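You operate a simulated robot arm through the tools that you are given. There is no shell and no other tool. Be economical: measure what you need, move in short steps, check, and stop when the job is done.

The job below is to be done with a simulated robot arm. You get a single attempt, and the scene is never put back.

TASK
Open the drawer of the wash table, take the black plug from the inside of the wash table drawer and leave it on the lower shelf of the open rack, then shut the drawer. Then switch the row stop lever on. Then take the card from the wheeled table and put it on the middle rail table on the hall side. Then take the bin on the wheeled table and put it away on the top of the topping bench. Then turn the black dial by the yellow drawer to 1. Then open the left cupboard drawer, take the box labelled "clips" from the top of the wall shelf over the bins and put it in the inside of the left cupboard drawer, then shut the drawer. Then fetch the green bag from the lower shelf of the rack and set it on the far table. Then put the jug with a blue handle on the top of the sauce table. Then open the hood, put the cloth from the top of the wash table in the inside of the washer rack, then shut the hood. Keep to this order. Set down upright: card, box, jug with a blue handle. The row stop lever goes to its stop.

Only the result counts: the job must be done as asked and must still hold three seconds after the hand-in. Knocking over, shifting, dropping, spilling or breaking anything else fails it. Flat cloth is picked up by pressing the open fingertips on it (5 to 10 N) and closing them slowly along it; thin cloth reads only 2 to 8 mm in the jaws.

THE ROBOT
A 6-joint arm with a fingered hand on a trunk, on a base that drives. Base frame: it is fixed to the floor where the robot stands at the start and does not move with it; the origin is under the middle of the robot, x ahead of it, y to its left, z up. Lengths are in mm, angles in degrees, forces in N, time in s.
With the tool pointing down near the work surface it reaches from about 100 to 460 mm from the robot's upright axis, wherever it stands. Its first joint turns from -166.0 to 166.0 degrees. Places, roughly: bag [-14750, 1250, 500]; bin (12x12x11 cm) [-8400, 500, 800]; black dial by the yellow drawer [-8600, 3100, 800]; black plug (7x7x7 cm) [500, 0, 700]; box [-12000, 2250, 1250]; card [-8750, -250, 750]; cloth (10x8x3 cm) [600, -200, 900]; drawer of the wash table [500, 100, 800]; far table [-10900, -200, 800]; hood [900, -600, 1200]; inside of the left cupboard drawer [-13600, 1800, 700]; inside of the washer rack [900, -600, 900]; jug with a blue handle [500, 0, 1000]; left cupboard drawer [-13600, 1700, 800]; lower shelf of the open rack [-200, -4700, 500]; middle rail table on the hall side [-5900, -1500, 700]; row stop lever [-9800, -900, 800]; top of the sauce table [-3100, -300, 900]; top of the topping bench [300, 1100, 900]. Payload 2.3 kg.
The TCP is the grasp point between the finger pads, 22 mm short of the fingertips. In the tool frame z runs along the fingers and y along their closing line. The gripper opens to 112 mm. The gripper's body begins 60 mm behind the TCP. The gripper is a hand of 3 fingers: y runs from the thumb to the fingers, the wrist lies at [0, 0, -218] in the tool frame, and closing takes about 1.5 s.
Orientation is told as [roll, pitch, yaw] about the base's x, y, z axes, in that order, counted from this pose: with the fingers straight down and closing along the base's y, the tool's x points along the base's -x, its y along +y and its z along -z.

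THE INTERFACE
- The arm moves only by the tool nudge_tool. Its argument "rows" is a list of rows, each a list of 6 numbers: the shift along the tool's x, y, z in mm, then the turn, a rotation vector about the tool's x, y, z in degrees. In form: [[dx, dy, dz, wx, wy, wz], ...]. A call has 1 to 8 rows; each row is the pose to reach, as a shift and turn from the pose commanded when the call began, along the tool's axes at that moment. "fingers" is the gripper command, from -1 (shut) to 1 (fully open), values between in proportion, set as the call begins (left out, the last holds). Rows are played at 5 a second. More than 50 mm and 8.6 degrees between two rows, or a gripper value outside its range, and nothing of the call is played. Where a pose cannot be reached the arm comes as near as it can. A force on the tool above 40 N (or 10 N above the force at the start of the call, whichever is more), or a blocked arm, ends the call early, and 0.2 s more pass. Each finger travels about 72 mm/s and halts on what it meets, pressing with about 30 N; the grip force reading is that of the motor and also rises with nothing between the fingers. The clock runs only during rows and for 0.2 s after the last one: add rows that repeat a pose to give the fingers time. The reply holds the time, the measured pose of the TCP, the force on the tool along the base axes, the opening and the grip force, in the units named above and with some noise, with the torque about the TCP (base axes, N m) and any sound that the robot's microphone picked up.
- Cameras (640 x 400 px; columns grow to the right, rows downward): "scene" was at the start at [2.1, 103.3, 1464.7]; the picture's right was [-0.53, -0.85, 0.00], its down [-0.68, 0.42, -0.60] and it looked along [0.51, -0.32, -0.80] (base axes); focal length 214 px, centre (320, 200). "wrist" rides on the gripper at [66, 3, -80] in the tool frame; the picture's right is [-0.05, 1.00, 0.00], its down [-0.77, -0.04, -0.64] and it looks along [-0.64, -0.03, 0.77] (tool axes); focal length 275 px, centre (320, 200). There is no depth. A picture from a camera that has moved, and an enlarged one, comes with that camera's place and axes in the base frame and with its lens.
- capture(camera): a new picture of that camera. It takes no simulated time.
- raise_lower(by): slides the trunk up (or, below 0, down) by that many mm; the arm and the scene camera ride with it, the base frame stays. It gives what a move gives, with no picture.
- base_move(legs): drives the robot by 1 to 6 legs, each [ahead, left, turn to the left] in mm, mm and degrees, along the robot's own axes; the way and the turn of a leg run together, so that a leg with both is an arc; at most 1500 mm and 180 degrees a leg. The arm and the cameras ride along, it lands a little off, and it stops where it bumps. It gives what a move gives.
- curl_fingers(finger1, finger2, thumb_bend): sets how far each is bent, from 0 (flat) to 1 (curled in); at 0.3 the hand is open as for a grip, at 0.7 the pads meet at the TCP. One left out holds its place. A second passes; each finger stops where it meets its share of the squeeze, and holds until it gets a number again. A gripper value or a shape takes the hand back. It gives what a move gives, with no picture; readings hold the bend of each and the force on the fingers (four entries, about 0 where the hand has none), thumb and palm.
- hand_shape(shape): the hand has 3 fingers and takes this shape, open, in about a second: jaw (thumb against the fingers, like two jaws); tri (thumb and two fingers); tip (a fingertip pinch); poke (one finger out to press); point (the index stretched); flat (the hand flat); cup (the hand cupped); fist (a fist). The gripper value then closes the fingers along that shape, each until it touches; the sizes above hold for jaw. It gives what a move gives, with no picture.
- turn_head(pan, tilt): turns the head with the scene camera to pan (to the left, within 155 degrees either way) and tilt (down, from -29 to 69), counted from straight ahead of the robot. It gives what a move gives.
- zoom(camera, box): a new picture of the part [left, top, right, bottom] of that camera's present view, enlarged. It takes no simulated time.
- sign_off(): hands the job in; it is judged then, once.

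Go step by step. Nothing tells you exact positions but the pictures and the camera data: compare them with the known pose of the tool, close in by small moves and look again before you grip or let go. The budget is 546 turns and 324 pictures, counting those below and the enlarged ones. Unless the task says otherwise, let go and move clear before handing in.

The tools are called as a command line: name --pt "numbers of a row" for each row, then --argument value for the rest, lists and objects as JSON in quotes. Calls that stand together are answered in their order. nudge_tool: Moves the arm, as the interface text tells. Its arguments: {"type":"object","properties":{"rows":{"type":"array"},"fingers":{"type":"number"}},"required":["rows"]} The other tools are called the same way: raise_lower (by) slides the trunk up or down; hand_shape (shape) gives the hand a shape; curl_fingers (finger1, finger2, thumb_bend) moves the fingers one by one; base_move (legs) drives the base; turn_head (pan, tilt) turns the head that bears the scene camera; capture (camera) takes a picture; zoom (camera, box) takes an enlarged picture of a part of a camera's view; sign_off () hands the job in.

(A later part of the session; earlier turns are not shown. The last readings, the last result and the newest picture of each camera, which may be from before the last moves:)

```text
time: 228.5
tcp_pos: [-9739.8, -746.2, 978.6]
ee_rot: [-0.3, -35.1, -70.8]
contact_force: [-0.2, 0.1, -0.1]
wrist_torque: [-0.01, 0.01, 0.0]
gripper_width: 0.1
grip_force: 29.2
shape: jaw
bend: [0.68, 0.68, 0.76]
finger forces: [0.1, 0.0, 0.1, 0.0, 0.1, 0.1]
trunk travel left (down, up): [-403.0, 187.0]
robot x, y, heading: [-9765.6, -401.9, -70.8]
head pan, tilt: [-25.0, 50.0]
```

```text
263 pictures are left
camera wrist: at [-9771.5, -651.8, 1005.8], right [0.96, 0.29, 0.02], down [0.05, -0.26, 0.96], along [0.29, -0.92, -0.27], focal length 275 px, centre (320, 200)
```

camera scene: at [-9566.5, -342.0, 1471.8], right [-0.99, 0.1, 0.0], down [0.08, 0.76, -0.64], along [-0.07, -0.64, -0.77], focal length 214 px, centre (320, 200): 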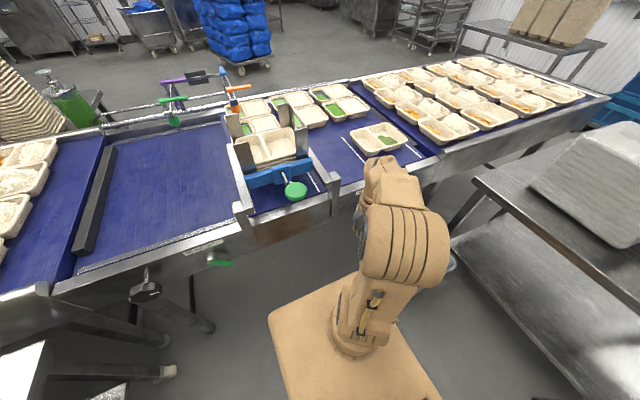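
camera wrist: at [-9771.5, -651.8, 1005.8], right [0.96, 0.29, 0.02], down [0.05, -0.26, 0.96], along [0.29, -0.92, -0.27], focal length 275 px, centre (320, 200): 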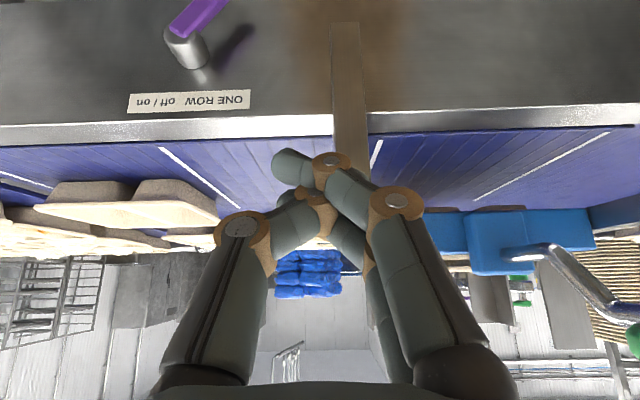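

The purple lever's label says "ONE ROW off / on". I'll check the green lever's label before acting.

zoom --camera "scene" --box '[140, 220, 260, 295]'

turn_head --pan 10 --tilt 45

capture --camera "scene"

```text
5.33 times, centred on (200, 258) of scene
camera zoom: at [-9661.3, -375.1, 1471.8], right [-0.99, 0.1, 0.0], down [0.08, 0.76, -0.64], along [-0.07, -0.64, -0.77], focal length 1144 px, centre (960, -107)
```

zoom: 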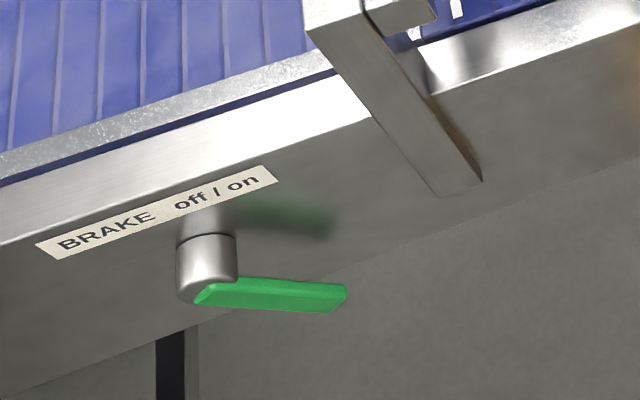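

```text
time: 229.5
tcp_pos: [-9739.8, -746.2, 978.3]
ee_rot: [0.0, -35.1, -71.1]
contact_force: [0.4, -0.6, -0.9]
wrist_torque: [-0.01, 0.01, 0.04]
gripper_width: 0.1
grip_force: 30.6
shape: jaw
bend: [0.68, 0.68, 0.76]
finger forces: [0.0, 0.0, 0.1, 0.0, 0.1, 0.1]
trunk travel left (down, up): [-403.0, 187.0]
robot x, y, heading: [-9764.5, -402.7, -71.1]
head pan, tilt: [10.0, 45.0]
```

```text
261 pictures are left
camera scene: at [-9613.9, -369.4, 1478.7], right [-0.87, -0.49, 0.0], down [-0.34, 0.62, -0.71], along [0.34, -0.62, -0.71], focal length 214 px, centre (320, 200)
```

scene: 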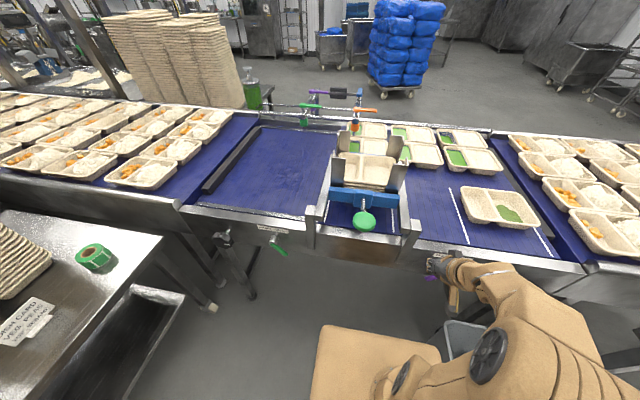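

The green lever is BRAKE, currently at the on side (right), which fits. Purple ONE ROW is the row stop. I'll lower the closed fingertips to the left of its handle.

nudge_tool --pt "17 -4 42 0 0 0" --pt "34 -8 84 0 0 0" --pt "51 -12 126 0 0 0" --pt "68 -14 170 0 0 0"

capture --camera "wrist"

```text
time: 230.5
tcp_pos: [-9712.1, -808.2, 937.6]
ee_rot: [-0.1, -34.3, -71.1]
contact_force: [0.2, 0.5, 0.7]
wrist_torque: [0.03, 0.03, 0.01]
gripper_width: 0.0
grip_force: 29.7
shape: jaw
bend: [0.68, 0.68, 0.76]
finger forces: [0.0, 0.0, 0.1, 0.0, 0.0, 0.0]
out of reach, approached as far as the arm can: row 1, 2, 3, 4
trunk travel left (down, up): [-403.0, 187.0]
robot x, y, heading: [-9763.1, -403.0, -70.8]
head pan, tilt: [10.0, 45.0]
```

```text
260 pictures are left
camera wrist: at [-9744.0, -713.0, 968.4], right [0.96, 0.29, 0.02], down [0.06, -0.27, 0.96], along [0.28, -0.92, -0.28], focal length 275 px, centre (320, 200)
```

wrist: 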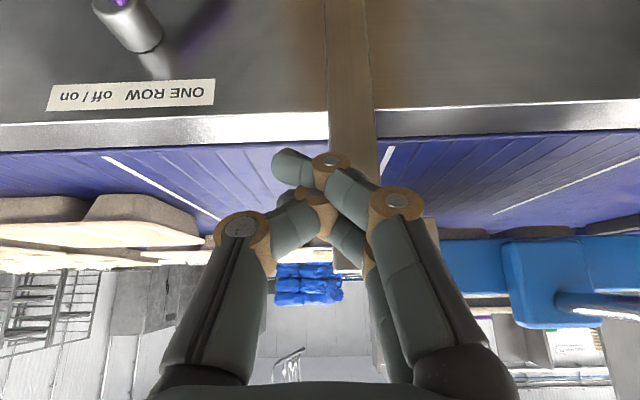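

This is out of reach at the current trunk height, as with the drawer. I'll back off a bit and lower the trunk instead.

nudge_tool --pt "25 -18 -17 0 0 0"

raise_lower --by -100

capture --camera "wrist"

```text
time: 230.9
tcp_pos: [-9732.6, -789.8, 954.9]
ee_rot: [0.0, -34.9, -70.9]
contact_force: [0.9, 0.2, 0.6]
wrist_torque: [-0.04, 0.0, -0.01]
gripper_width: 0.1
grip_force: 29.6
shape: jaw
bend: [0.68, 0.68, 0.76]
finger forces: [0.0, 0.0, 0.0, 0.0, 0.0, 0.0]
out of reach, approached as far as the arm can: row 1
trunk travel left (down, up): [-403.0, 187.0]
robot x, y, heading: [-9763.1, -402.8, -71.0]
head pan, tilt: [10.0, 45.0]
```

```text
time: 232.3
tcp_pos: [-9732.5, -791.7, 855.6]
ee_rot: [0.0, -34.8, -71.1]
contact_force: [-0.6, -0.7, 0.8]
wrist_torque: [0.0, -0.01, 0.03]
gripper_width: 0.3
grip_force: 29.8
shape: jaw
bend: [0.68, 0.68, 0.76]
finger forces: [0.0, 0.0, 0.0, 0.0, 0.0, 0.0]
trunk travel left (down, up): [-303.0, 287.0]
robot x, y, heading: [-9766.6, -401.5, -71.0]
head pan, tilt: [10.0, 45.0]
```

```text
259 pictures are left
camera wrist: at [-9763.5, -696.7, 883.6], right [0.96, 0.29, 0.03], down [0.05, -0.27, 0.96], along [0.28, -0.92, -0.27], focal length 275 px, centre (320, 200)
```

wrist: 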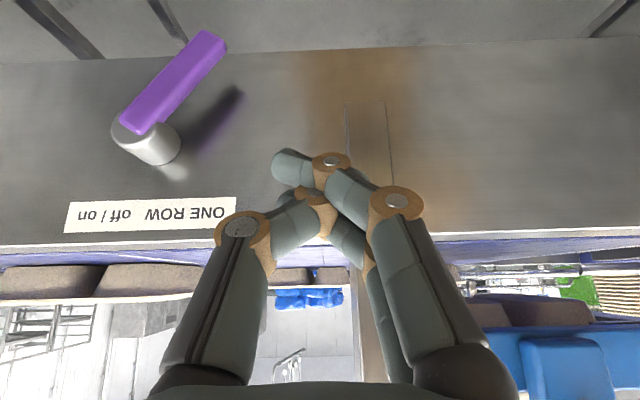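

The handle end is at about y -147, z 775 relative to the robot. I'll lower 60 mm more, then push right.

nudge_tool --pt "6 0 -5 0 0 0"

raise_lower --by -58

capture --camera "wrist"

```text
time: 232.7
tcp_pos: [-9735.2, -782.4, 857.2]
ee_rot: [-0.1, -34.6, -71.1]
contact_force: [0.9, -0.3, -0.4]
wrist_torque: [-0.02, -0.02, -0.02]
gripper_width: 0.0
grip_force: 30.0
shape: jaw
bend: [0.68, 0.68, 0.76]
finger forces: [0.0, 0.0, 0.0, 0.0, 0.0, 0.0]
trunk travel left (down, up): [-303.0, 287.0]
robot x, y, heading: [-9764.6, -405.1, -71.0]
head pan, tilt: [10.0, 45.0]
```

```text
time: 233.6
tcp_pos: [-9735.5, -783.0, 799.6]
ee_rot: [-0.2, -34.6, -71.2]
contact_force: [0.1, -0.3, -0.3]
wrist_torque: [0.01, 0.01, 0.02]
gripper_width: 0.0
grip_force: 30.9
shape: jaw
bend: [0.68, 0.68, 0.76]
finger forces: [0.0, 0.0, 0.0, 0.0, 0.0, 0.0]
trunk travel left (down, up): [-245.0, 345.0]
robot x, y, heading: [-9765.8, -400.2, -70.8]
head pan, tilt: [10.0, 45.0]
```

```text
258 pictures are left
camera wrist: at [-9765.8, -689.5, 827.5], right [0.96, 0.29, 0.03], down [0.06, -0.27, 0.96], along [0.28, -0.92, -0.27], focal length 275 px, centre (320, 200)
```

wrist: 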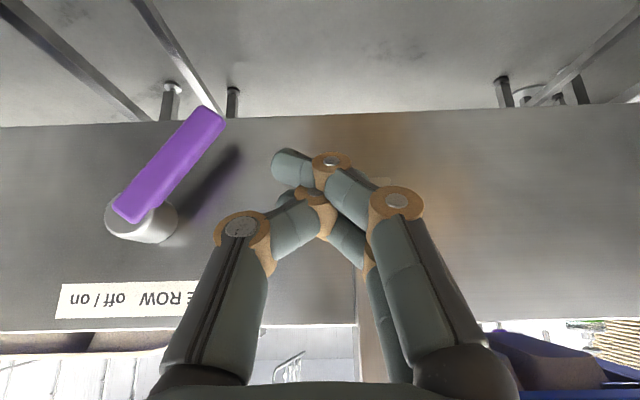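

The fingertips are level with the middle of the handle. I'll push to the right in small steps.

nudge_tool --pt "0 -15 0 0 0 0" --pt "0 -30 0 0 0 0" --pt "0 -42 0 0 0 0" --pt "0 -54 0 0 0 0"

capture --camera "wrist"

```text
time: 234.6
tcp_pos: [-9777.9, -809.1, 811.6]
ee_rot: [-0.1, -34.2, -71.1]
contact_force: [0.0, 0.0, 0.7]
wrist_torque: [-0.01, 0.02, 0.04]
gripper_width: 0.0
grip_force: 30.9
shape: jaw
bend: [0.68, 0.68, 0.76]
finger forces: [0.0, 0.1, 0.0, 0.0, 0.1, 0.0]
out of reach, approached as far as the arm can: row 2, 3, 4
trunk travel left (down, up): [-245.0, 345.0]
robot x, y, heading: [-9768.5, -405.3, -70.9]
head pan, tilt: [10.0, 45.0]
```

```text
257 pictures are left
camera wrist: at [-9809.0, -713.9, 839.9], right [0.96, 0.28, 0.02], down [0.06, -0.28, 0.96], along [0.28, -0.92, -0.28], focal length 275 px, centre (320, 200)
```

wrist: 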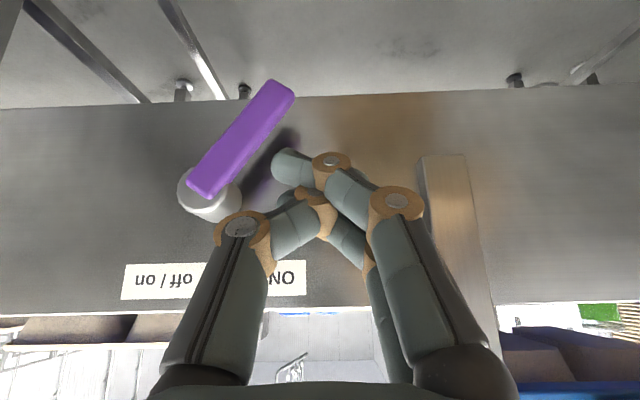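

By triangulating between views, the lever sits further out than I took it: knob at about 437 ahead, 216 right, z 783, with its handle end at z≈716. I'll raise the arm relative to the trunk, lower the trunk and step forward.

nudge_tool --pt "-28 0 -39 0 0 0"

raise_lower --by -100

base_move --legs '[[42, 0, 0]]'

capture --camera "wrist"

```text
time: 235.0
tcp_pos: [-9777.8, -809.2, 859.1]
ee_rot: [-0.1, -34.6, -71.1]
contact_force: [-0.1, -0.1, -0.6]
wrist_torque: [0.0, 0.0, 0.01]
gripper_width: 0.2
grip_force: 30.4
shape: jaw
bend: [0.68, 0.68, 0.76]
finger forces: [0.1, 0.1, 0.0, 0.0, 0.0, 0.0]
trunk travel left (down, up): [-245.0, 345.0]
robot x, y, heading: [-9765.9, -405.7, -70.8]
head pan, tilt: [10.0, 45.0]
```

```text
time: 236.4
tcp_pos: [-9777.1, -809.3, 758.6]
ee_rot: [-0.1, -34.6, -71.1]
contact_force: [0.4, 0.2, 0.6]
wrist_torque: [0.0, 0.0, 0.03]
gripper_width: 0.0
grip_force: 30.0
shape: jaw
bend: [0.68, 0.68, 0.76]
finger forces: [0.1, 0.1, 0.1, 0.0, 0.1, 0.0]
trunk travel left (down, up): [-145.0, 445.0]
robot x, y, heading: [-9765.6, -404.6, -71.0]
head pan, tilt: [10.0, 45.0]
```

```text
time: 237.3
tcp_pos: [-9764.6, -849.4, 759.4]
ee_rot: [-0.2, -34.5, -71.1]
contact_force: [-0.1, -1.3, 0.3]
wrist_torque: [-0.01, 0.01, 0.0]
gripper_width: 0.0
grip_force: 30.2
shape: jaw
bend: [0.68, 0.68, 0.76]
finger forces: [0.1, 0.0, 0.0, 0.0, 0.0, 0.0]
trunk travel left (down, up): [-145.0, 445.0]
robot x, y, heading: [-9750.7, -443.8, -70.9]
head pan, tilt: [10.0, 45.0]
```

```text
256 pictures are left
camera wrist: at [-9795.1, -754.9, 787.4], right [0.96, 0.29, 0.03], down [0.06, -0.27, 0.96], along [0.28, -0.92, -0.28], focal length 275 px, centre (320, 200)
```

wrist: 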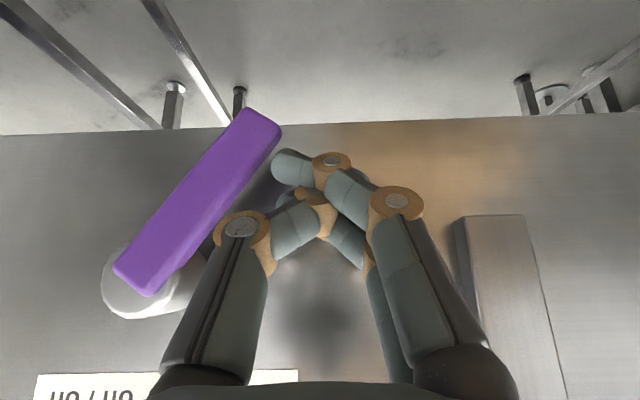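

The fingertip is now right beside the handle. I'll push right along its swing.

nudge_tool --pt "0 -12 0 0 0 0" --pt "0 -24 0 0 0 0" --pt "0 -36 0 0 0 0" --pt "0 -48 0 0 0 0" --pt "0 -60 0 0 0 0"

capture --camera "wrist"

```text
time: 238.5
tcp_pos: [-9821.3, -869.7, 759.3]
ee_rot: [-0.1, -34.6, -71.0]
contact_force: [0.3, -0.2, -0.5]
wrist_torque: [0.02, -0.01, 0.01]
gripper_width: 0.1
grip_force: 30.0
shape: jaw
bend: [0.68, 0.67, 0.76]
finger forces: [0.0, 0.1, 0.0, 0.0, 0.0, 0.0]
trunk travel left (down, up): [-145.0, 445.0]
robot x, y, heading: [-9750.8, -439.6, -70.9]
head pan, tilt: [10.0, 45.0]
```

```text
255 pictures are left
camera wrist: at [-9852.4, -774.5, 787.8], right [0.96, 0.29, 0.02], down [0.06, -0.27, 0.96], along [0.28, -0.92, -0.27], focal length 275 px, centre (320, 200)
```

wrist: 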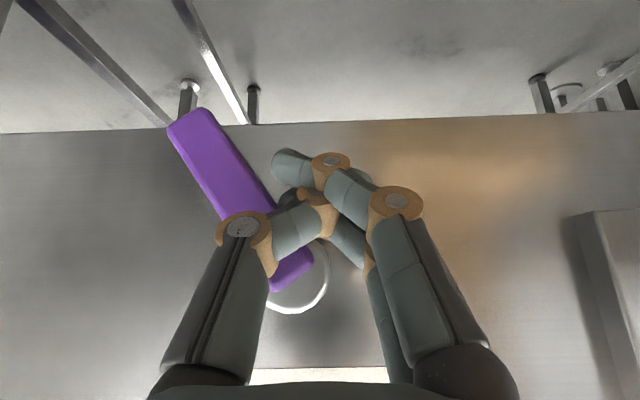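

The handle has swung over to the right. I'll push on gently until it meets its stop.

nudge_tool --pt "0 -10 0 0 0 0" --pt "0 -20 0 0 0 0" --pt "0 -28 0 0 0 0" --pt "0 -36 0 0 0 0"

capture --camera "wrist"

```text
time: 239.3
tcp_pos: [-9839.9, -875.8, 760.5]
ee_rot: [0.5, -33.9, -71.3]
contact_force: [15.2, 20.2, -1.4]
wrist_torque: [-0.06, -0.11, 0.31]
gripper_width: 0.1
grip_force: 30.3
shape: jaw
bend: [0.69, 0.61, 0.76]
finger forces: [0.0, 17.9, 0.0, 0.0, 15.7, 0.0]
out of reach, approached as far as the arm can: row 3, 4
trunk travel left (down, up): [-145.0, 445.0]
robot x, y, heading: [-9752.3, -439.8, -71.0]
head pan, tilt: [10.0, 45.0]
stopped in row 4: the force on the tool passed its limit at 47 N (the readings are from after the stop); the commanded pose is now the measured one
```

```text
254 pictures are left
camera wrist: at [-9869.9, -782.6, 789.5], right [0.96, 0.29, 0.03], down [0.05, -0.28, 0.96], along [0.28, -0.91, -0.29], focal length 275 px, centre (320, 200)
```

wrist: 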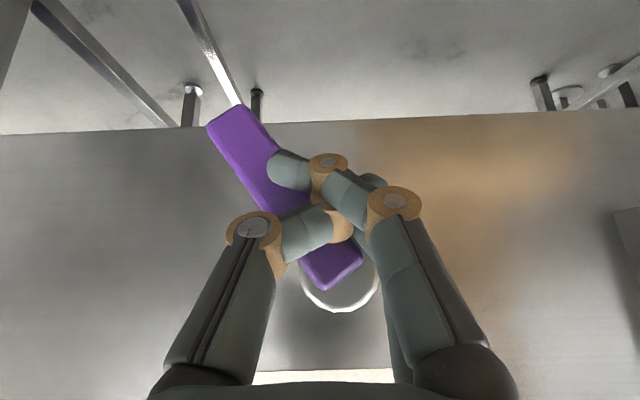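

The lever is at its stop, on. I'll retreat, raise, straighten the tool, back off and turn toward the wheeled table for the card.

nudge_tool --pt "0 20 0 0 0 0" --pt "33 25 -23 0 0 0" --pt "66 25 -46 0 0 0" --pt "100 25 -70 0 0 0" --pt "123 25 -86 0 0 0"

base_move --legs '[[-150, 0, 0]]'

raise_lower --by 250

nudge_tool --pt "0 0 0 0 8 0" --pt "0 0 0 0 16 0" --pt "0 0 0 0 24 0" --pt "0 0 0 0 32 0" --pt "0 0 0 0 34.5 0" --fingers 0.3

base_move --legs '[[0, 0, 89.5]]'

turn_head --pan 0 --tilt 35

capture --camera "scene"

```text
time: 240.5
tcp_pos: [-9798.9, -787.3, 787.0]
ee_rot: [0.0, -33.3, -71.6]
contact_force: [-0.5, 0.8, 0.1]
wrist_torque: [-0.03, -0.01, -0.01]
gripper_width: 0.0
grip_force: 30.0
shape: jaw
bend: [0.68, 0.68, 0.77]
finger forces: [0.1, 0.0, 0.1, 0.1, 0.1, 0.1]
out of reach, approached as far as the arm can: row 2, 3, 4, 5
trunk travel left (down, up): [-145.0, 445.0]
robot x, y, heading: [-9751.8, -443.2, -70.9]
head pan, tilt: [10.0, 45.0]
```

```text
time: 241.9
tcp_pos: [-9848.1, -644.9, 785.9]
ee_rot: [0.0, -33.2, -71.8]
contact_force: [-0.1, 0.2, 0.2]
wrist_torque: [-0.03, 0.03, -0.01]
gripper_width: 0.0
grip_force: 29.8
shape: jaw
bend: [0.68, 0.68, 0.77]
finger forces: [0.0, 0.0, 0.0, 0.0, 0.0, 0.0]
trunk travel left (down, up): [-145.0, 445.0]
robot x, y, heading: [-9803.1, -301.8, -70.8]
head pan, tilt: [10.0, 45.0]
```

```text
time: 244.5
tcp_pos: [-9848.1, -645.3, 1036.0]
ee_rot: [0.0, -33.3, -71.7]
contact_force: [-0.2, -0.6, 0.0]
wrist_torque: [-0.04, 0.03, 0.01]
gripper_width: 0.1
grip_force: 30.1
shape: jaw
bend: [0.68, 0.68, 0.77]
finger forces: [0.0, 0.0, 0.0, 0.0, 0.2, 0.1]
trunk travel left (down, up): [-395.0, 195.0]
robot x, y, heading: [-9799.1, -302.6, -70.7]
head pan, tilt: [10.0, 45.0]
```

```text
time: 245.7
tcp_pos: [-9847.5, -645.0, 1037.6]
ee_rot: [0.0, 1.1, -71.7]
contact_force: [1.0, 0.8, -0.2]
wrist_torque: [-0.03, 0.01, 0.02]
gripper_width: 72.5
grip_force: 0.0
shape: jaw
bend: [0.7, 0.7, 0.67]
finger forces: [0.0, 0.1, 0.0, 0.0, 0.1, 0.0]
trunk travel left (down, up): [-395.0, 195.0]
robot x, y, heading: [-9802.4, -301.0, -70.8]
head pan, tilt: [10.0, 45.0]
```

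```text
time: 249.9
tcp_pos: [-9456.6, -347.5, 1035.6]
ee_rot: [0.1, 1.2, 18.4]
contact_force: [0.9, 0.5, 0.2]
wrist_torque: [0.0, -0.06, -0.01]
gripper_width: 72.7
grip_force: 0.0
shape: jaw
bend: [0.7, 0.7, 0.67]
finger forces: [0.0, 0.1, 0.1, 0.1, 0.0, 0.0]
trunk travel left (down, up): [-395.0, 195.0]
robot x, y, heading: [-9800.7, -299.0, 19.1]
head pan, tilt: [10.0, 45.0]
```

```text
time: 250.6
tcp_pos: [-9457.7, -346.4, 1036.3]
ee_rot: [0.0, 1.1, 18.3]
contact_force: [-0.2, -0.2, -0.4]
wrist_torque: [0.01, 0.02, -0.03]
gripper_width: 72.2
grip_force: 0.1
shape: jaw
bend: [0.7, 0.7, 0.67]
finger forces: [0.1, 0.0, 0.0, 0.0, 0.1, 0.0]
trunk travel left (down, up): [-395.0, 195.0]
robot x, y, heading: [-9802.9, -302.8, 18.9]
head pan, tilt: [0.0, 35.0]
```

```text
253 pictures are left
camera scene: at [-9821.8, -156.5, 1485.5], right [0.33, -0.94, 0.0], down [-0.54, -0.19, -0.82], along [0.77, 0.27, -0.57], focal length 214 px, centre (320, 200)
```

scene: 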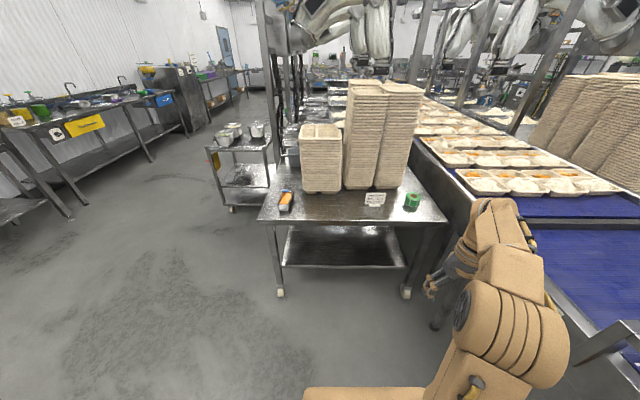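

The card faces me near the table's end. I'll drive up to it for a closer look.

base_move --legs '[[640, 0, -0.4]]'

capture --camera "wrist"

turn_head --pan -20 --tilt 50

capture --camera "scene"

```text
time: 254.2
tcp_pos: [-8851.0, -146.5, 1035.1]
ee_rot: [0.1, 1.2, 17.4]
contact_force: [-0.1, 0.2, -0.3]
wrist_torque: [-0.01, -0.01, 0.0]
gripper_width: 72.4
grip_force: 0.0
shape: jaw
bend: [0.7, 0.7, 0.67]
finger forces: [0.0, 0.0, 0.1, 0.0, 0.1, 0.0]
trunk travel left (down, up): [-395.0, 195.0]
robot x, y, heading: [-9196.3, -96.1, 18.4]
head pan, tilt: [0.0, 35.0]
```

```text
252 pictures are left
camera wrist: at [-8914.4, -164.0, 1117.6], right [-0.25, 0.97, 0.0], down [0.76, 0.2, 0.62], along [0.6, 0.16, -0.78], focal length 275 px, centre (320, 200)
```

wrist: 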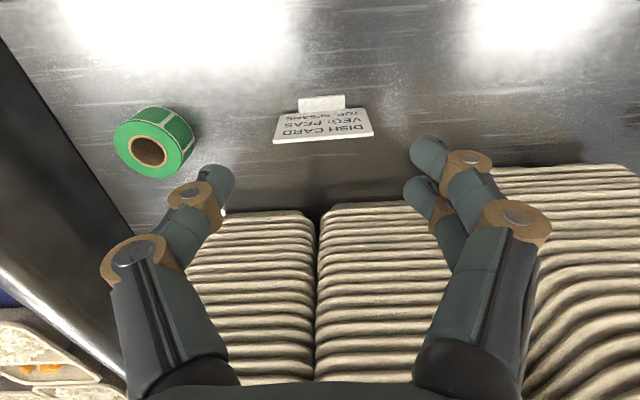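

```text
time: 255.0
tcp_pos: [-8851.0, -144.5, 1036.1]
ee_rot: [0.0, 1.1, 17.4]
contact_force: [0.0, 0.3, -0.7]
wrist_torque: [0.04, 0.02, 0.0]
gripper_width: 72.5
grip_force: 0.1
shape: jaw
bend: [0.7, 0.7, 0.67]
finger forces: [0.0, 0.0, 0.0, 0.0, 0.0, 0.0]
trunk travel left (down, up): [-395.0, 195.0]
robot x, y, heading: [-9195.4, -95.1, 18.3]
head pan, tilt: [-20.0, 50.0]
```

```text
251 pictures are left
camera scene: at [-9219.3, 19.8, 1463.9], right [-0.03, -1.0, 0.0], down [-0.77, 0.02, -0.64], along [0.64, -0.02, -0.77], focal length 214 px, centre (320, 200)
```

scene: 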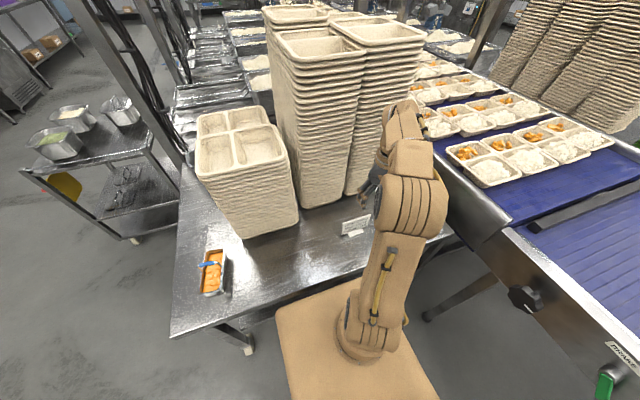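

The card is an upright plate, about 111 mm wide and 85 mm tall on a small foot, at 380 ahead and 157 right of me. I'll turn the hand so that it closes front-to-back across the card's thickness.

nudge_tool --pt "0 0 0 0 0 8.5" --pt "0 0 0 0 0 17" --pt "0 0 0 0 0 25.5" --pt "0 0 0 0 0 34" --pt "0 0 0 0 0 42.5" --pt "0 0 0 0 0 51" --pt "0 0 0 0 0 59.5" --pt "0 0 0 0 0 68"

nudge_tool --pt "0 0 0 0 0 8.5" --pt "0 0 0 0 0 17"

capture --camera "wrist"

```text
time: 256.8
tcp_pos: [-8850.2, -146.9, 1035.0]
ee_rot: [-1.0, 0.4, -50.8]
contact_force: [-0.5, -0.5, -0.4]
wrist_torque: [-0.04, -0.02, 0.0]
gripper_width: 72.4
grip_force: 0.0
shape: jaw
bend: [0.7, 0.7, 0.67]
finger forces: [0.0, 0.0, 0.0, 0.0, 0.0, 0.0]
trunk travel left (down, up): [-395.0, 195.0]
robot x, y, heading: [-9194.6, -94.4, 18.2]
head pan, tilt: [-20.0, 50.0]
```

```text
time: 257.4
tcp_pos: [-8850.7, -147.6, 1036.3]
ee_rot: [-1.1, 0.1, -67.7]
contact_force: [0.3, -0.1, -0.3]
wrist_torque: [0.01, -0.01, 0.0]
gripper_width: 72.6
grip_force: 0.0
shape: jaw
bend: [0.7, 0.7, 0.67]
finger forces: [0.0, 0.1, 0.1, 0.1, 0.0, 0.0]
trunk travel left (down, up): [-395.0, 195.0]
robot x, y, heading: [-9195.7, -94.0, 18.3]
head pan, tilt: [-20.0, 50.0]
```

```text
250 pictures are left
camera wrist: at [-8872.9, -85.0, 1116.7], right [0.94, 0.34, -0.02], down [0.27, -0.72, 0.63], along [0.2, -0.6, -0.77], focal length 275 px, centre (320, 200)
```

wrist: 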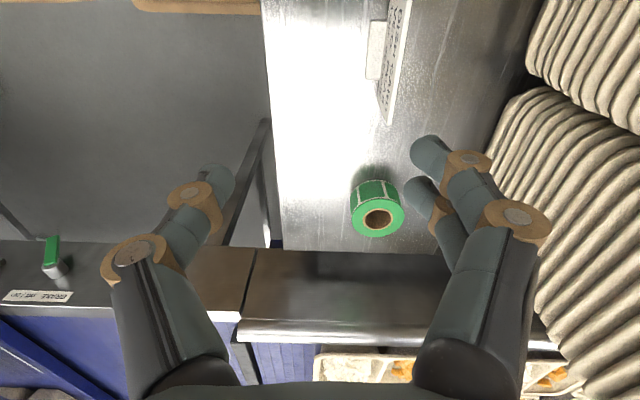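

The card lines up with the finger axes. I'll shift 70 mm forward over it and descend partway.

nudge_tool --pt "-2 35 0 0 0 0" --pt "-4 70 0 0 0 0" --pt "-4 70 45 0 0 0" --pt "-4 70 90 0 0 0" --pt "-4 70 135 0 0 0" --pt "-4 70 150 0 0 0"

capture --camera "wrist"

capture --camera "scene"

```text
time: 258.8
tcp_pos: [-8787.0, -124.6, 883.6]
ee_rot: [-1.1, 0.0, -67.6]
contact_force: [0.4, -0.5, -0.1]
wrist_torque: [0.03, 0.0, 0.01]
gripper_width: 72.8
grip_force: 0.0
shape: jaw
bend: [0.7, 0.7, 0.67]
finger forces: [0.0, 0.0, 0.0, 0.1, 0.0, 0.0]
trunk travel left (down, up): [-395.0, 195.0]
robot x, y, heading: [-9194.1, -92.9, 18.5]
head pan, tilt: [-20.0, 50.0]
```

```text
249 pictures are left
camera wrist: at [-8809.2, -62.7, 964.8], right [0.94, 0.34, -0.02], down [0.27, -0.72, 0.63], along [0.2, -0.6, -0.77], focal length 275 px, centre (320, 200)
```

wrist: 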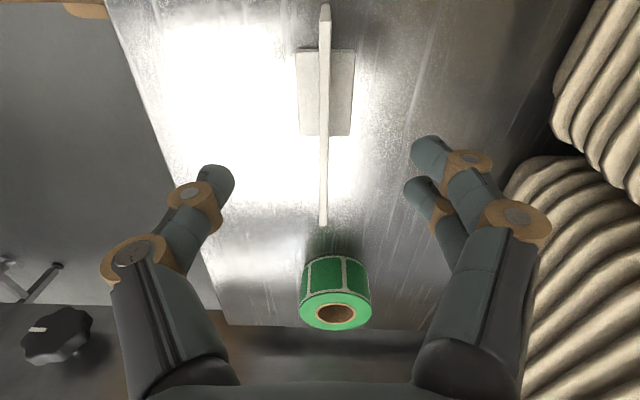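

```text
248 pictures are left
camera scene: at [-9219.3, 19.7, 1463.8], right [-0.03, -1.0, 0.0], down [-0.77, 0.02, -0.64], along [0.64, -0.02, -0.77], focal length 214 px, centre (320, 200)
```

scene: 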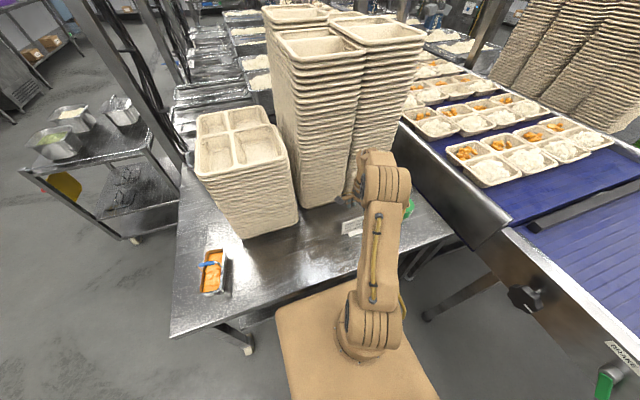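

The card is centred between thumb and fingers. I'll descend 80 mm and close.

nudge_tool --pt "0 1 40 0 0 0" --pt "0 1 78 0 0 0"

nudge_tool --pt "0 0 0 0 0 0" --pt "0 0 0 0 0 0" --pt "0 0 0 0 0 0" --pt "0 0 0 0 0 0" --pt "0 0 0 0 0 0" --pt "0 0 0 0 0 0" --fingers -1

capture --camera "wrist"

```text
time: 259.4
tcp_pos: [-8787.4, -123.3, 806.9]
ee_rot: [-1.2, 0.2, -67.6]
contact_force: [0.3, -0.1, 1.1]
wrist_torque: [-0.02, 0.0, 0.03]
gripper_width: 72.6
grip_force: 0.0
shape: jaw
bend: [0.7, 0.7, 0.67]
finger forces: [0.1, 0.0, 0.0, 0.0, 0.0, 0.0]
trunk travel left (down, up): [-395.0, 195.0]
robot x, y, heading: [-9195.0, -95.0, 18.5]
head pan, tilt: [-20.0, 50.0]
```

```text
time: 260.8
tcp_pos: [-8788.3, -125.0, 806.2]
ee_rot: [-1.1, 0.1, -67.6]
contact_force: [0.5, -0.4, 0.2]
wrist_torque: [-0.01, -0.03, 0.0]
gripper_width: 0.0
grip_force: 30.2
shape: jaw
bend: [0.7, 0.7, 0.7]
finger forces: [13.3, 13.5, 0.0, 0.1, 26.8, 0.0]
trunk travel left (down, up): [-395.0, 195.0]
robot x, y, heading: [-9197.7, -93.8, 18.4]
head pan, tilt: [-20.0, 50.0]
```

```text
247 pictures are left
camera wrist: at [-8809.6, -62.8, 886.7], right [0.94, 0.34, -0.02], down [0.27, -0.72, 0.63], along [0.2, -0.6, -0.77], focal length 275 px, centre (320, 200)
```

wrist: 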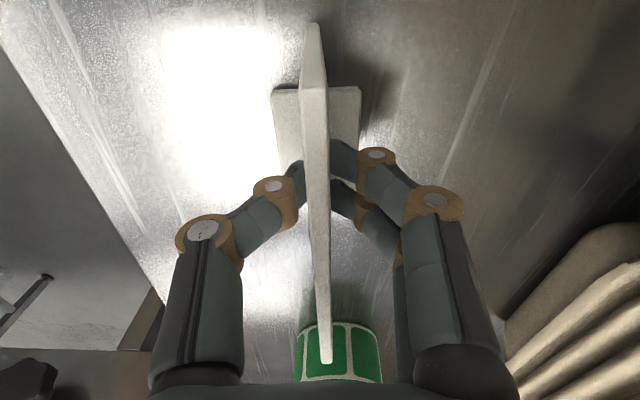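

The card is gripped. I'll lift it and pull the hand in.

nudge_tool --pt "0 0 -30 0 0 0" --pt "0 0 -75 0 0 0" --pt "0 0 -120 0 0 0" --pt "0 0 -165 0 0 0" --pt "0 -40 -185 0 0 0" --pt "0 -80 -200 0 0 0" --pt "0 -110 -200 0 0 0"

capture --camera "wrist"

```text
time: 262.4
tcp_pos: [-8885.4, -165.7, 1007.6]
ee_rot: [-1.1, 0.1, -67.5]
contact_force: [-0.1, -1.0, -0.5]
wrist_torque: [0.03, 0.01, -0.01]
gripper_width: 0.0
grip_force: 29.8
shape: jaw
bend: [0.7, 0.7, 0.71]
finger forces: [13.5, 13.8, 0.0, 0.1, 27.2, 0.0]
trunk travel left (down, up): [-395.0, 195.0]
robot x, y, heading: [-9193.3, -94.4, 18.4]
head pan, tilt: [-20.0, 50.0]
```

```text
246 pictures are left
camera wrist: at [-8908.9, -105.5, 1087.9], right [0.94, 0.34, -0.02], down [0.27, -0.72, 0.63], along [0.2, -0.6, -0.77], focal length 275 px, centre (320, 200)
```

wrist: 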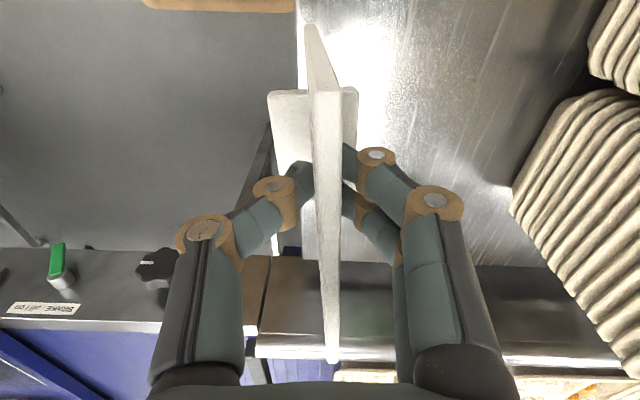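

The card is secure. I'll drive back out and around the near end of the line, the way I came, toward the hall side.

base_move --legs '[[-500, 0, 0], [0, 1400, 0], [0, 450, 0], [1450, 0, 0], [1450, 0, 0], [1450, 0, 0]]'

turn_head --pan 0 --tilt 20

capture --camera "scene"

```text
time: 294.7
tcp_pos: [-5820.0, 2791.0, 1006.6]
ee_rot: [-1.1, 0.1, -68.1]
contact_force: [-0.2, 0.2, -0.4]
wrist_torque: [0.02, 0.01, 0.03]
gripper_width: 0.1
grip_force: 29.9
shape: jaw
bend: [0.7, 0.7, 0.71]
finger forces: [13.5, 13.9, 0.0, 0.0, 27.2, 0.1]
trunk travel left (down, up): [-395.0, 195.0]
robot x, y, heading: [-6126.8, 2865.3, 17.7]
head pan, tilt: [-20.0, 50.0]
```

```text
time: 295.6
tcp_pos: [-5821.4, 2790.7, 1007.7]
ee_rot: [-1.1, 0.1, -68.0]
contact_force: [0.3, 0.6, -0.2]
wrist_torque: [-0.03, -0.04, 0.03]
gripper_width: 0.0
grip_force: 30.4
shape: jaw
bend: [0.7, 0.7, 0.71]
finger forces: [13.4, 13.9, 0.0, 0.0, 27.2, 0.0]
trunk travel left (down, up): [-395.0, 195.0]
robot x, y, heading: [-6125.4, 2864.8, 17.9]
head pan, tilt: [0.0, 20.0]
```

```text
245 pictures are left
camera scene: at [-6140.4, 3011.9, 1509.3], right [0.3, -0.95, 0.0], down [-0.33, -0.1, -0.94], along [0.89, 0.29, -0.34], focal length 214 px, centre (320, 200)
```

scene: 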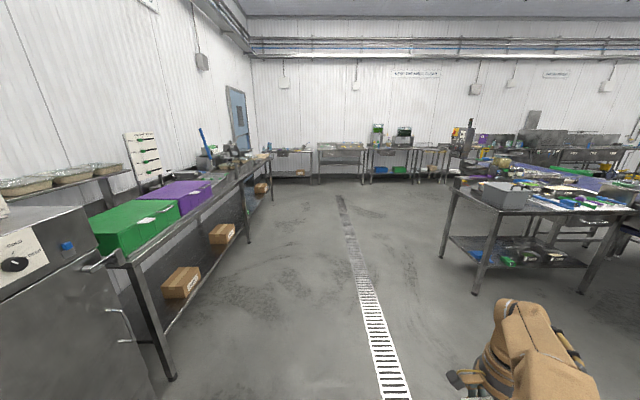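

The way is clear; I'll continue to the near end and cross to the hall side.

base_move --legs '[[1450, 0, 0.5], [1450, 0, 0], [1480, 0, 0], [0, -1450, 0], [0, -1450, 0], [0, -1450, 0]]'

base_move --legs '[[0, -900, 0], [0, 0, 180]]'

turn_head --pan 0 --tilt 15

capture --camera "scene"

```text
time: 336.9
tcp_pos: [-218.0, 141.3, 1007.0]
ee_rot: [-1.0, 0.1, -66.0]
contact_force: [-0.4, -0.3, -0.5]
wrist_torque: [0.01, -0.03, -0.01]
gripper_width: 0.0
grip_force: 29.6
shape: jaw
bend: [0.7, 0.7, 0.71]
finger forces: [13.4, 13.8, 0.0, 0.1, 27.3, 0.0]
trunk travel left (down, up): [-395.0, 195.0]
robot x, y, heading: [-530.3, 204.4, 19.9]
head pan, tilt: [0.0, 20.0]
```

```text
time: 349.1
tcp_pos: [-539.8, -583.9, 1007.6]
ee_rot: [-1.1, 0.1, 115.3]
contact_force: [-0.9, 0.2, 0.1]
wrist_torque: [0.04, 0.0, 0.05]
gripper_width: 0.0
grip_force: 30.0
shape: jaw
bend: [0.7, 0.7, 0.71]
finger forces: [13.3, 13.4, 0.0, 0.1, 26.6, 0.1]
trunk travel left (down, up): [-395.0, 195.0]
robot x, y, heading: [-229.1, -643.3, -158.9]
head pan, tilt: [0.0, 20.0]
```

```text
time: 349.7
tcp_pos: [-538.7, -583.0, 1006.7]
ee_rot: [-1.2, 0.1, 115.3]
contact_force: [0.0, 0.3, -0.7]
wrist_torque: [0.02, 0.0, -0.02]
gripper_width: 0.0
grip_force: 30.3
shape: jaw
bend: [0.7, 0.7, 0.71]
finger forces: [13.3, 13.5, 0.0, 0.1, 26.8, 0.0]
trunk travel left (down, up): [-395.0, 195.0]
robot x, y, heading: [-227.5, -639.9, -158.7]
head pan, tilt: [0.0, 15.0]
```

```text
244 pictures are left
camera scene: at [-207.2, -781.4, 1517.5], right [-0.36, 0.93, 0.0], down [0.24, 0.09, -0.97], along [-0.9, -0.35, -0.26], focal length 214 px, centre (320, 200)
```

scene: 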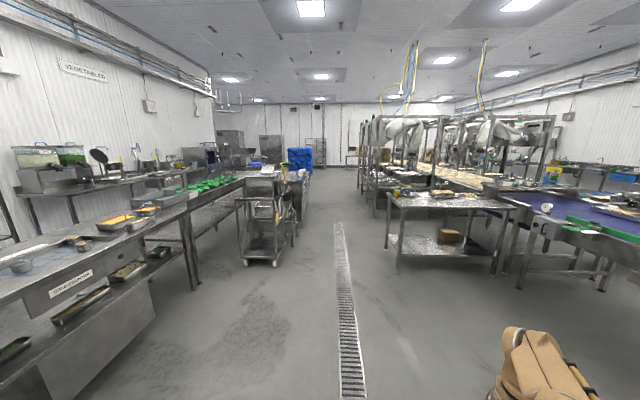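

The hall-side aisle runs ahead between the carts on the left and the sauce table on the right. I'll straighten up and drive down it.

base_move --legs '[[0, 0, -2.8], [1450, 50, 0], [1450, 0, 0], [1400, 0, 0]]'

turn_head --pan -35 --tilt 20

capture --camera "scene"

```text
time: 370.6
tcp_pos: [-4596.5, -1906.3, 1008.2]
ee_rot: [-1.0, 0.1, 110.6]
contact_force: [0.0, 0.4, -0.3]
wrist_torque: [-0.01, 0.02, -0.01]
gripper_width: 0.1
grip_force: 30.2
shape: jaw
bend: [0.7, 0.7, 0.71]
finger forces: [13.3, 13.6, 0.0, 0.1, 26.6, 0.0]
trunk travel left (down, up): [-395.0, 195.0]
robot x, y, heading: [-4295.3, -1985.7, -163.4]
head pan, tilt: [0.0, 15.0]
```

```text
time: 371.7
tcp_pos: [-4597.3, -1906.1, 1006.9]
ee_rot: [-1.0, 0.1, 110.6]
contact_force: [-0.1, -0.6, -0.3]
wrist_torque: [-0.04, -0.02, 0.01]
gripper_width: 0.0
grip_force: 29.6
shape: jaw
bend: [0.7, 0.7, 0.71]
finger forces: [13.2, 13.4, 0.1, 0.0, 26.7, 0.0]
trunk travel left (down, up): [-395.0, 195.0]
robot x, y, heading: [-4290.1, -1989.9, -163.4]
head pan, tilt: [-35.0, 20.0]
```

```text
243 pictures are left
camera scene: at [-4281.7, -2074.3, 1509.4], right [0.32, 0.95, 0.0], down [0.32, -0.11, -0.94], along [-0.89, 0.3, -0.34], focal length 214 px, centre (320, 200)
```

scene: 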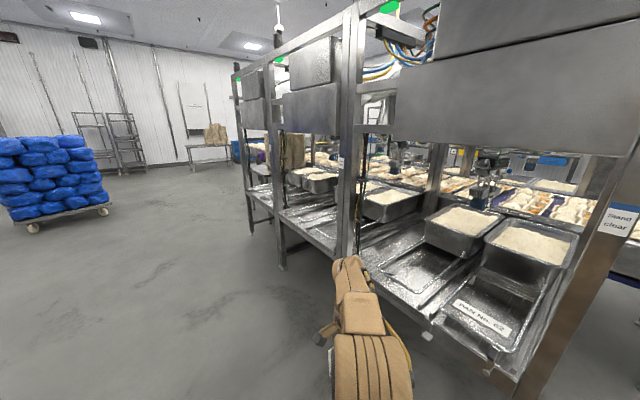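

The stations under the frames are the rail tables, and the middle one is ahead on the right. I'll drive level with it and turn to face it.

base_move --legs '[[1370, 0, 0], [0, 0, -88.1]]'

turn_head --pan 0 --tilt 30

capture --camera "scene"

```text
time: 382.2
tcp_pos: [-5526.2, -2070.3, 1006.3]
ee_rot: [-1.2, 0.1, 23.6]
contact_force: [-0.1, -0.6, 0.5]
wrist_torque: [0.01, 0.01, -0.05]
gripper_width: 0.0
grip_force: 29.4
shape: jaw
bend: [0.7, 0.7, 0.71]
finger forces: [13.2, 13.4, 0.0, 0.0, 26.6, 0.1]
trunk travel left (down, up): [-395.0, 195.0]
robot x, y, heading: [-5591.0, -2383.1, 109.6]
head pan, tilt: [-35.0, 20.0]
```

```text
time: 383.2
tcp_pos: [-5526.9, -2069.6, 1007.7]
ee_rot: [-1.0, 0.2, 23.6]
contact_force: [-0.6, -0.1, 0.6]
wrist_torque: [0.01, 0.0, -0.01]
gripper_width: 0.0
grip_force: 29.4
shape: jaw
bend: [0.7, 0.7, 0.71]
finger forces: [13.3, 13.4, 0.1, 0.1, 26.6, 0.1]
trunk travel left (down, up): [-395.0, 195.0]
robot x, y, heading: [-5593.6, -2381.7, 109.6]
head pan, tilt: [0.0, 30.0]
```

```text
242 pictures are left
camera scene: at [-5735.2, -2396.4, 1493.4], right [0.94, 0.33, 0.0], down [0.17, -0.47, -0.87], along [-0.29, 0.82, -0.5], focal length 214 px, centre (320, 200)
```

scene: 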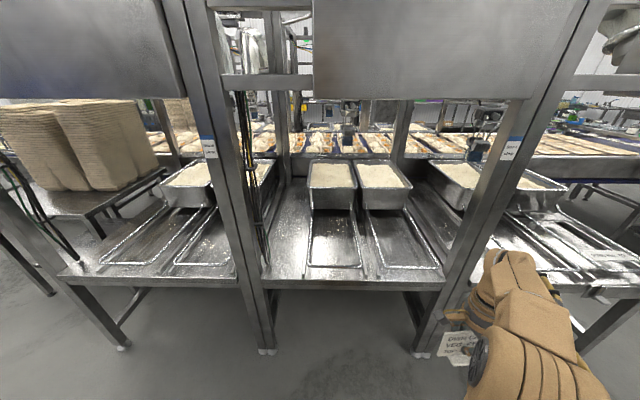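

This station matches the given place. I'll zoom in to find flat free space for the card.

zoom --camera "scene" --box '[240, 150, 470, 300]'

```text
2.67 times, centred on (355, 225) of scene
camera zoom: at [-5735.2, -2396.4, 1493.4], right [0.94, 0.33, 0.0], down [0.17, -0.47, -0.87], along [-0.29, 0.82, -0.5], focal length 572 px, centre (227, 133)
```

zoom: 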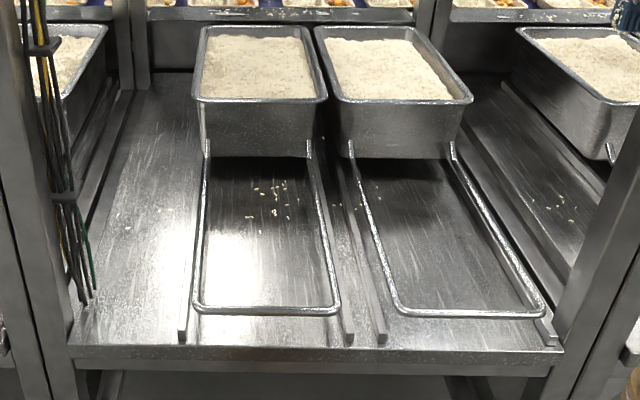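

There's flat plate inside the left wire loop, well clear of cables and guides. I'll drive up so the card can be set there, at about 400 ahead of me.

base_move --legs '[[0, 0, -1.1], [0, 160, 0], [395, 0, 0]]'

turn_head --pan -10 --tilt 45

capture --camera "scene"

capture --camera "wrist"

```text
time: 387.0
tcp_pos: [-5797.9, -1745.1, 1007.4]
ee_rot: [-1.2, 0.1, 22.5]
contact_force: [0.3, -0.4, -1.2]
wrist_torque: [0.0, -0.02, 0.01]
gripper_width: 0.0
grip_force: 30.5
shape: jaw
bend: [0.7, 0.7, 0.71]
finger forces: [13.1, 13.4, 0.1, 0.0, 26.6, 0.0]
trunk travel left (down, up): [-395.0, 195.0]
robot x, y, heading: [-5865.5, -2057.9, 108.7]
head pan, tilt: [0.0, 30.0]
```

```text
time: 387.8
tcp_pos: [-5798.6, -1746.6, 1005.7]
ee_rot: [-1.1, 0.1, 22.6]
contact_force: [0.0, 0.3, -0.7]
wrist_torque: [0.0, -0.01, 0.0]
gripper_width: 0.0
grip_force: 30.2
shape: jaw
bend: [0.7, 0.7, 0.71]
finger forces: [13.2, 13.5, 0.1, 0.0, 26.7, 0.0]
trunk travel left (down, up): [-395.0, 195.0]
robot x, y, heading: [-5864.9, -2053.5, 108.4]
head pan, tilt: [-10.0, 45.0]
```

```text
240 pictures are left
camera scene: at [-5995.8, -2074.4, 1470.8], right [0.99, 0.15, 0.0], down [0.1, -0.7, -0.71], along [-0.1, 0.7, -0.71], focal length 214 px, centre (320, 200)
```

scene: 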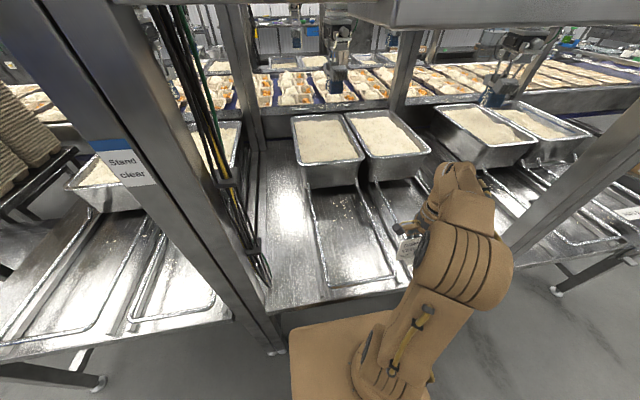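

```text
239 pictures are left
camera wrist: at [-5861.5, -1769.0, 1087.7], right [-0.34, 0.94, -0.02], down [0.72, 0.27, 0.63], along [0.6, 0.2, -0.77], focal length 275 px, centre (320, 200)
```

wrist: 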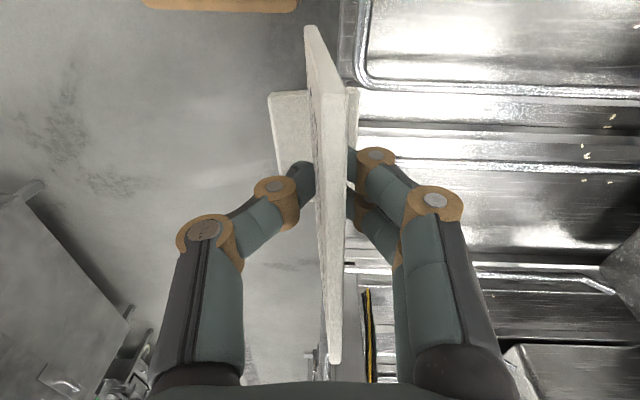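

The left loop spans about y +53 to -209 with its front end at 335 ahead. I'll move the card over [405, -78] and lower it partway.

nudge_tool --pt "20 40 0 0 0 0" --pt "40 80 0 0 0 0" --pt "60 118 0 0 0 0" --pt "72 141 0 0 0 0" --pt "72 141 45 0 0 0" --pt "72 141 90 0 0 0" --pt "72 141 135 0 0 0" --pt "72 141 175 0 0 0"

capture --camera "wrist"

capture --camera "scene"

```text
time: 389.6
tcp_pos: [-5916.8, -1647.3, 828.7]
ee_rot: [-1.1, 0.2, 22.7]
contact_force: [0.3, -0.8, -0.5]
wrist_torque: [0.02, 0.02, 0.0]
gripper_width: 0.0
grip_force: 29.7
shape: jaw
bend: [0.7, 0.7, 0.71]
finger forces: [13.4, 13.6, 0.1, 0.0, 27.0, 0.1]
trunk travel left (down, up): [-395.0, 195.0]
robot x, y, heading: [-5868.8, -2056.7, 108.5]
head pan, tilt: [-10.0, 45.0]
```

```text
238 pictures are left
camera wrist: at [-5981.0, -1669.9, 908.4], right [-0.34, 0.94, -0.02], down [0.72, 0.27, 0.63], along [0.6, 0.2, -0.77], focal length 275 px, centre (320, 200)
```

wrist: 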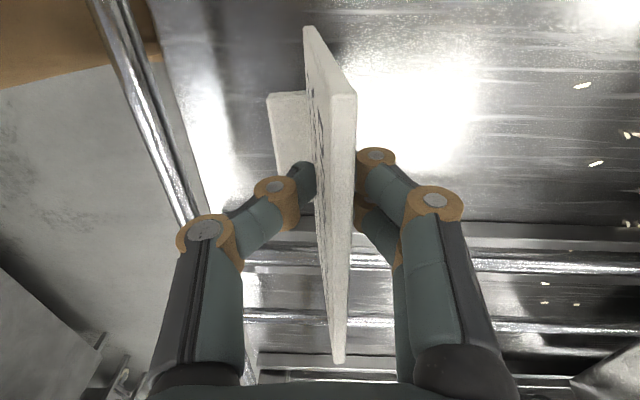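

```text
237 pictures are left
camera scene: at [-5995.8, -2074.0, 1470.8], right [0.99, 0.15, 0.0], down [0.1, -0.7, -0.71], along [-0.1, 0.7, -0.71], focal length 214 px, centre (320, 200)
```

scene: 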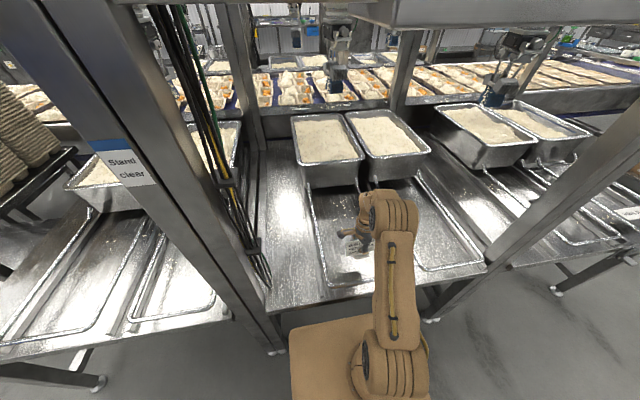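

The card is above the plate inside the loop. I'll lower slowly until contact.

nudge_tool --pt "0 0 30 0 0 0" --pt "0 0 42 0 0 0" --pt "0 0 48 0 0 0" --pt "0 0 53 0 0 0" --pt "0 0 58 0 0 0" --pt "0 0 62 0 0 0"

capture --camera "wrist"

```text
time: 391.0
tcp_pos: [-5916.4, -1648.0, 766.5]
ee_rot: [-1.2, 0.1, 22.5]
contact_force: [-0.2, 0.2, -0.8]
wrist_torque: [0.01, 0.0, 0.0]
gripper_width: 0.1
grip_force: 29.8
shape: jaw
bend: [0.7, 0.7, 0.71]
finger forces: [13.4, 13.8, 0.0, 0.1, 27.1, 0.1]
trunk travel left (down, up): [-395.0, 195.0]
robot x, y, heading: [-5869.7, -2052.7, 108.6]
head pan, tilt: [-10.0, 45.0]
```

```text
236 pictures are left
camera wrist: at [-5981.0, -1671.2, 848.2], right [-0.34, 0.94, -0.02], down [0.72, 0.27, 0.63], along [0.6, 0.2, -0.77], focal length 275 px, centre (320, 200)
```

wrist: 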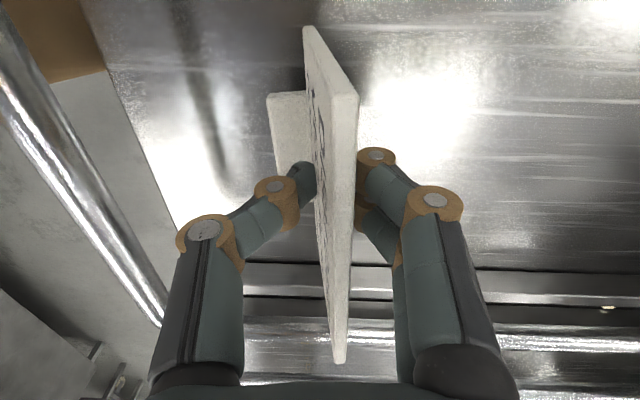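

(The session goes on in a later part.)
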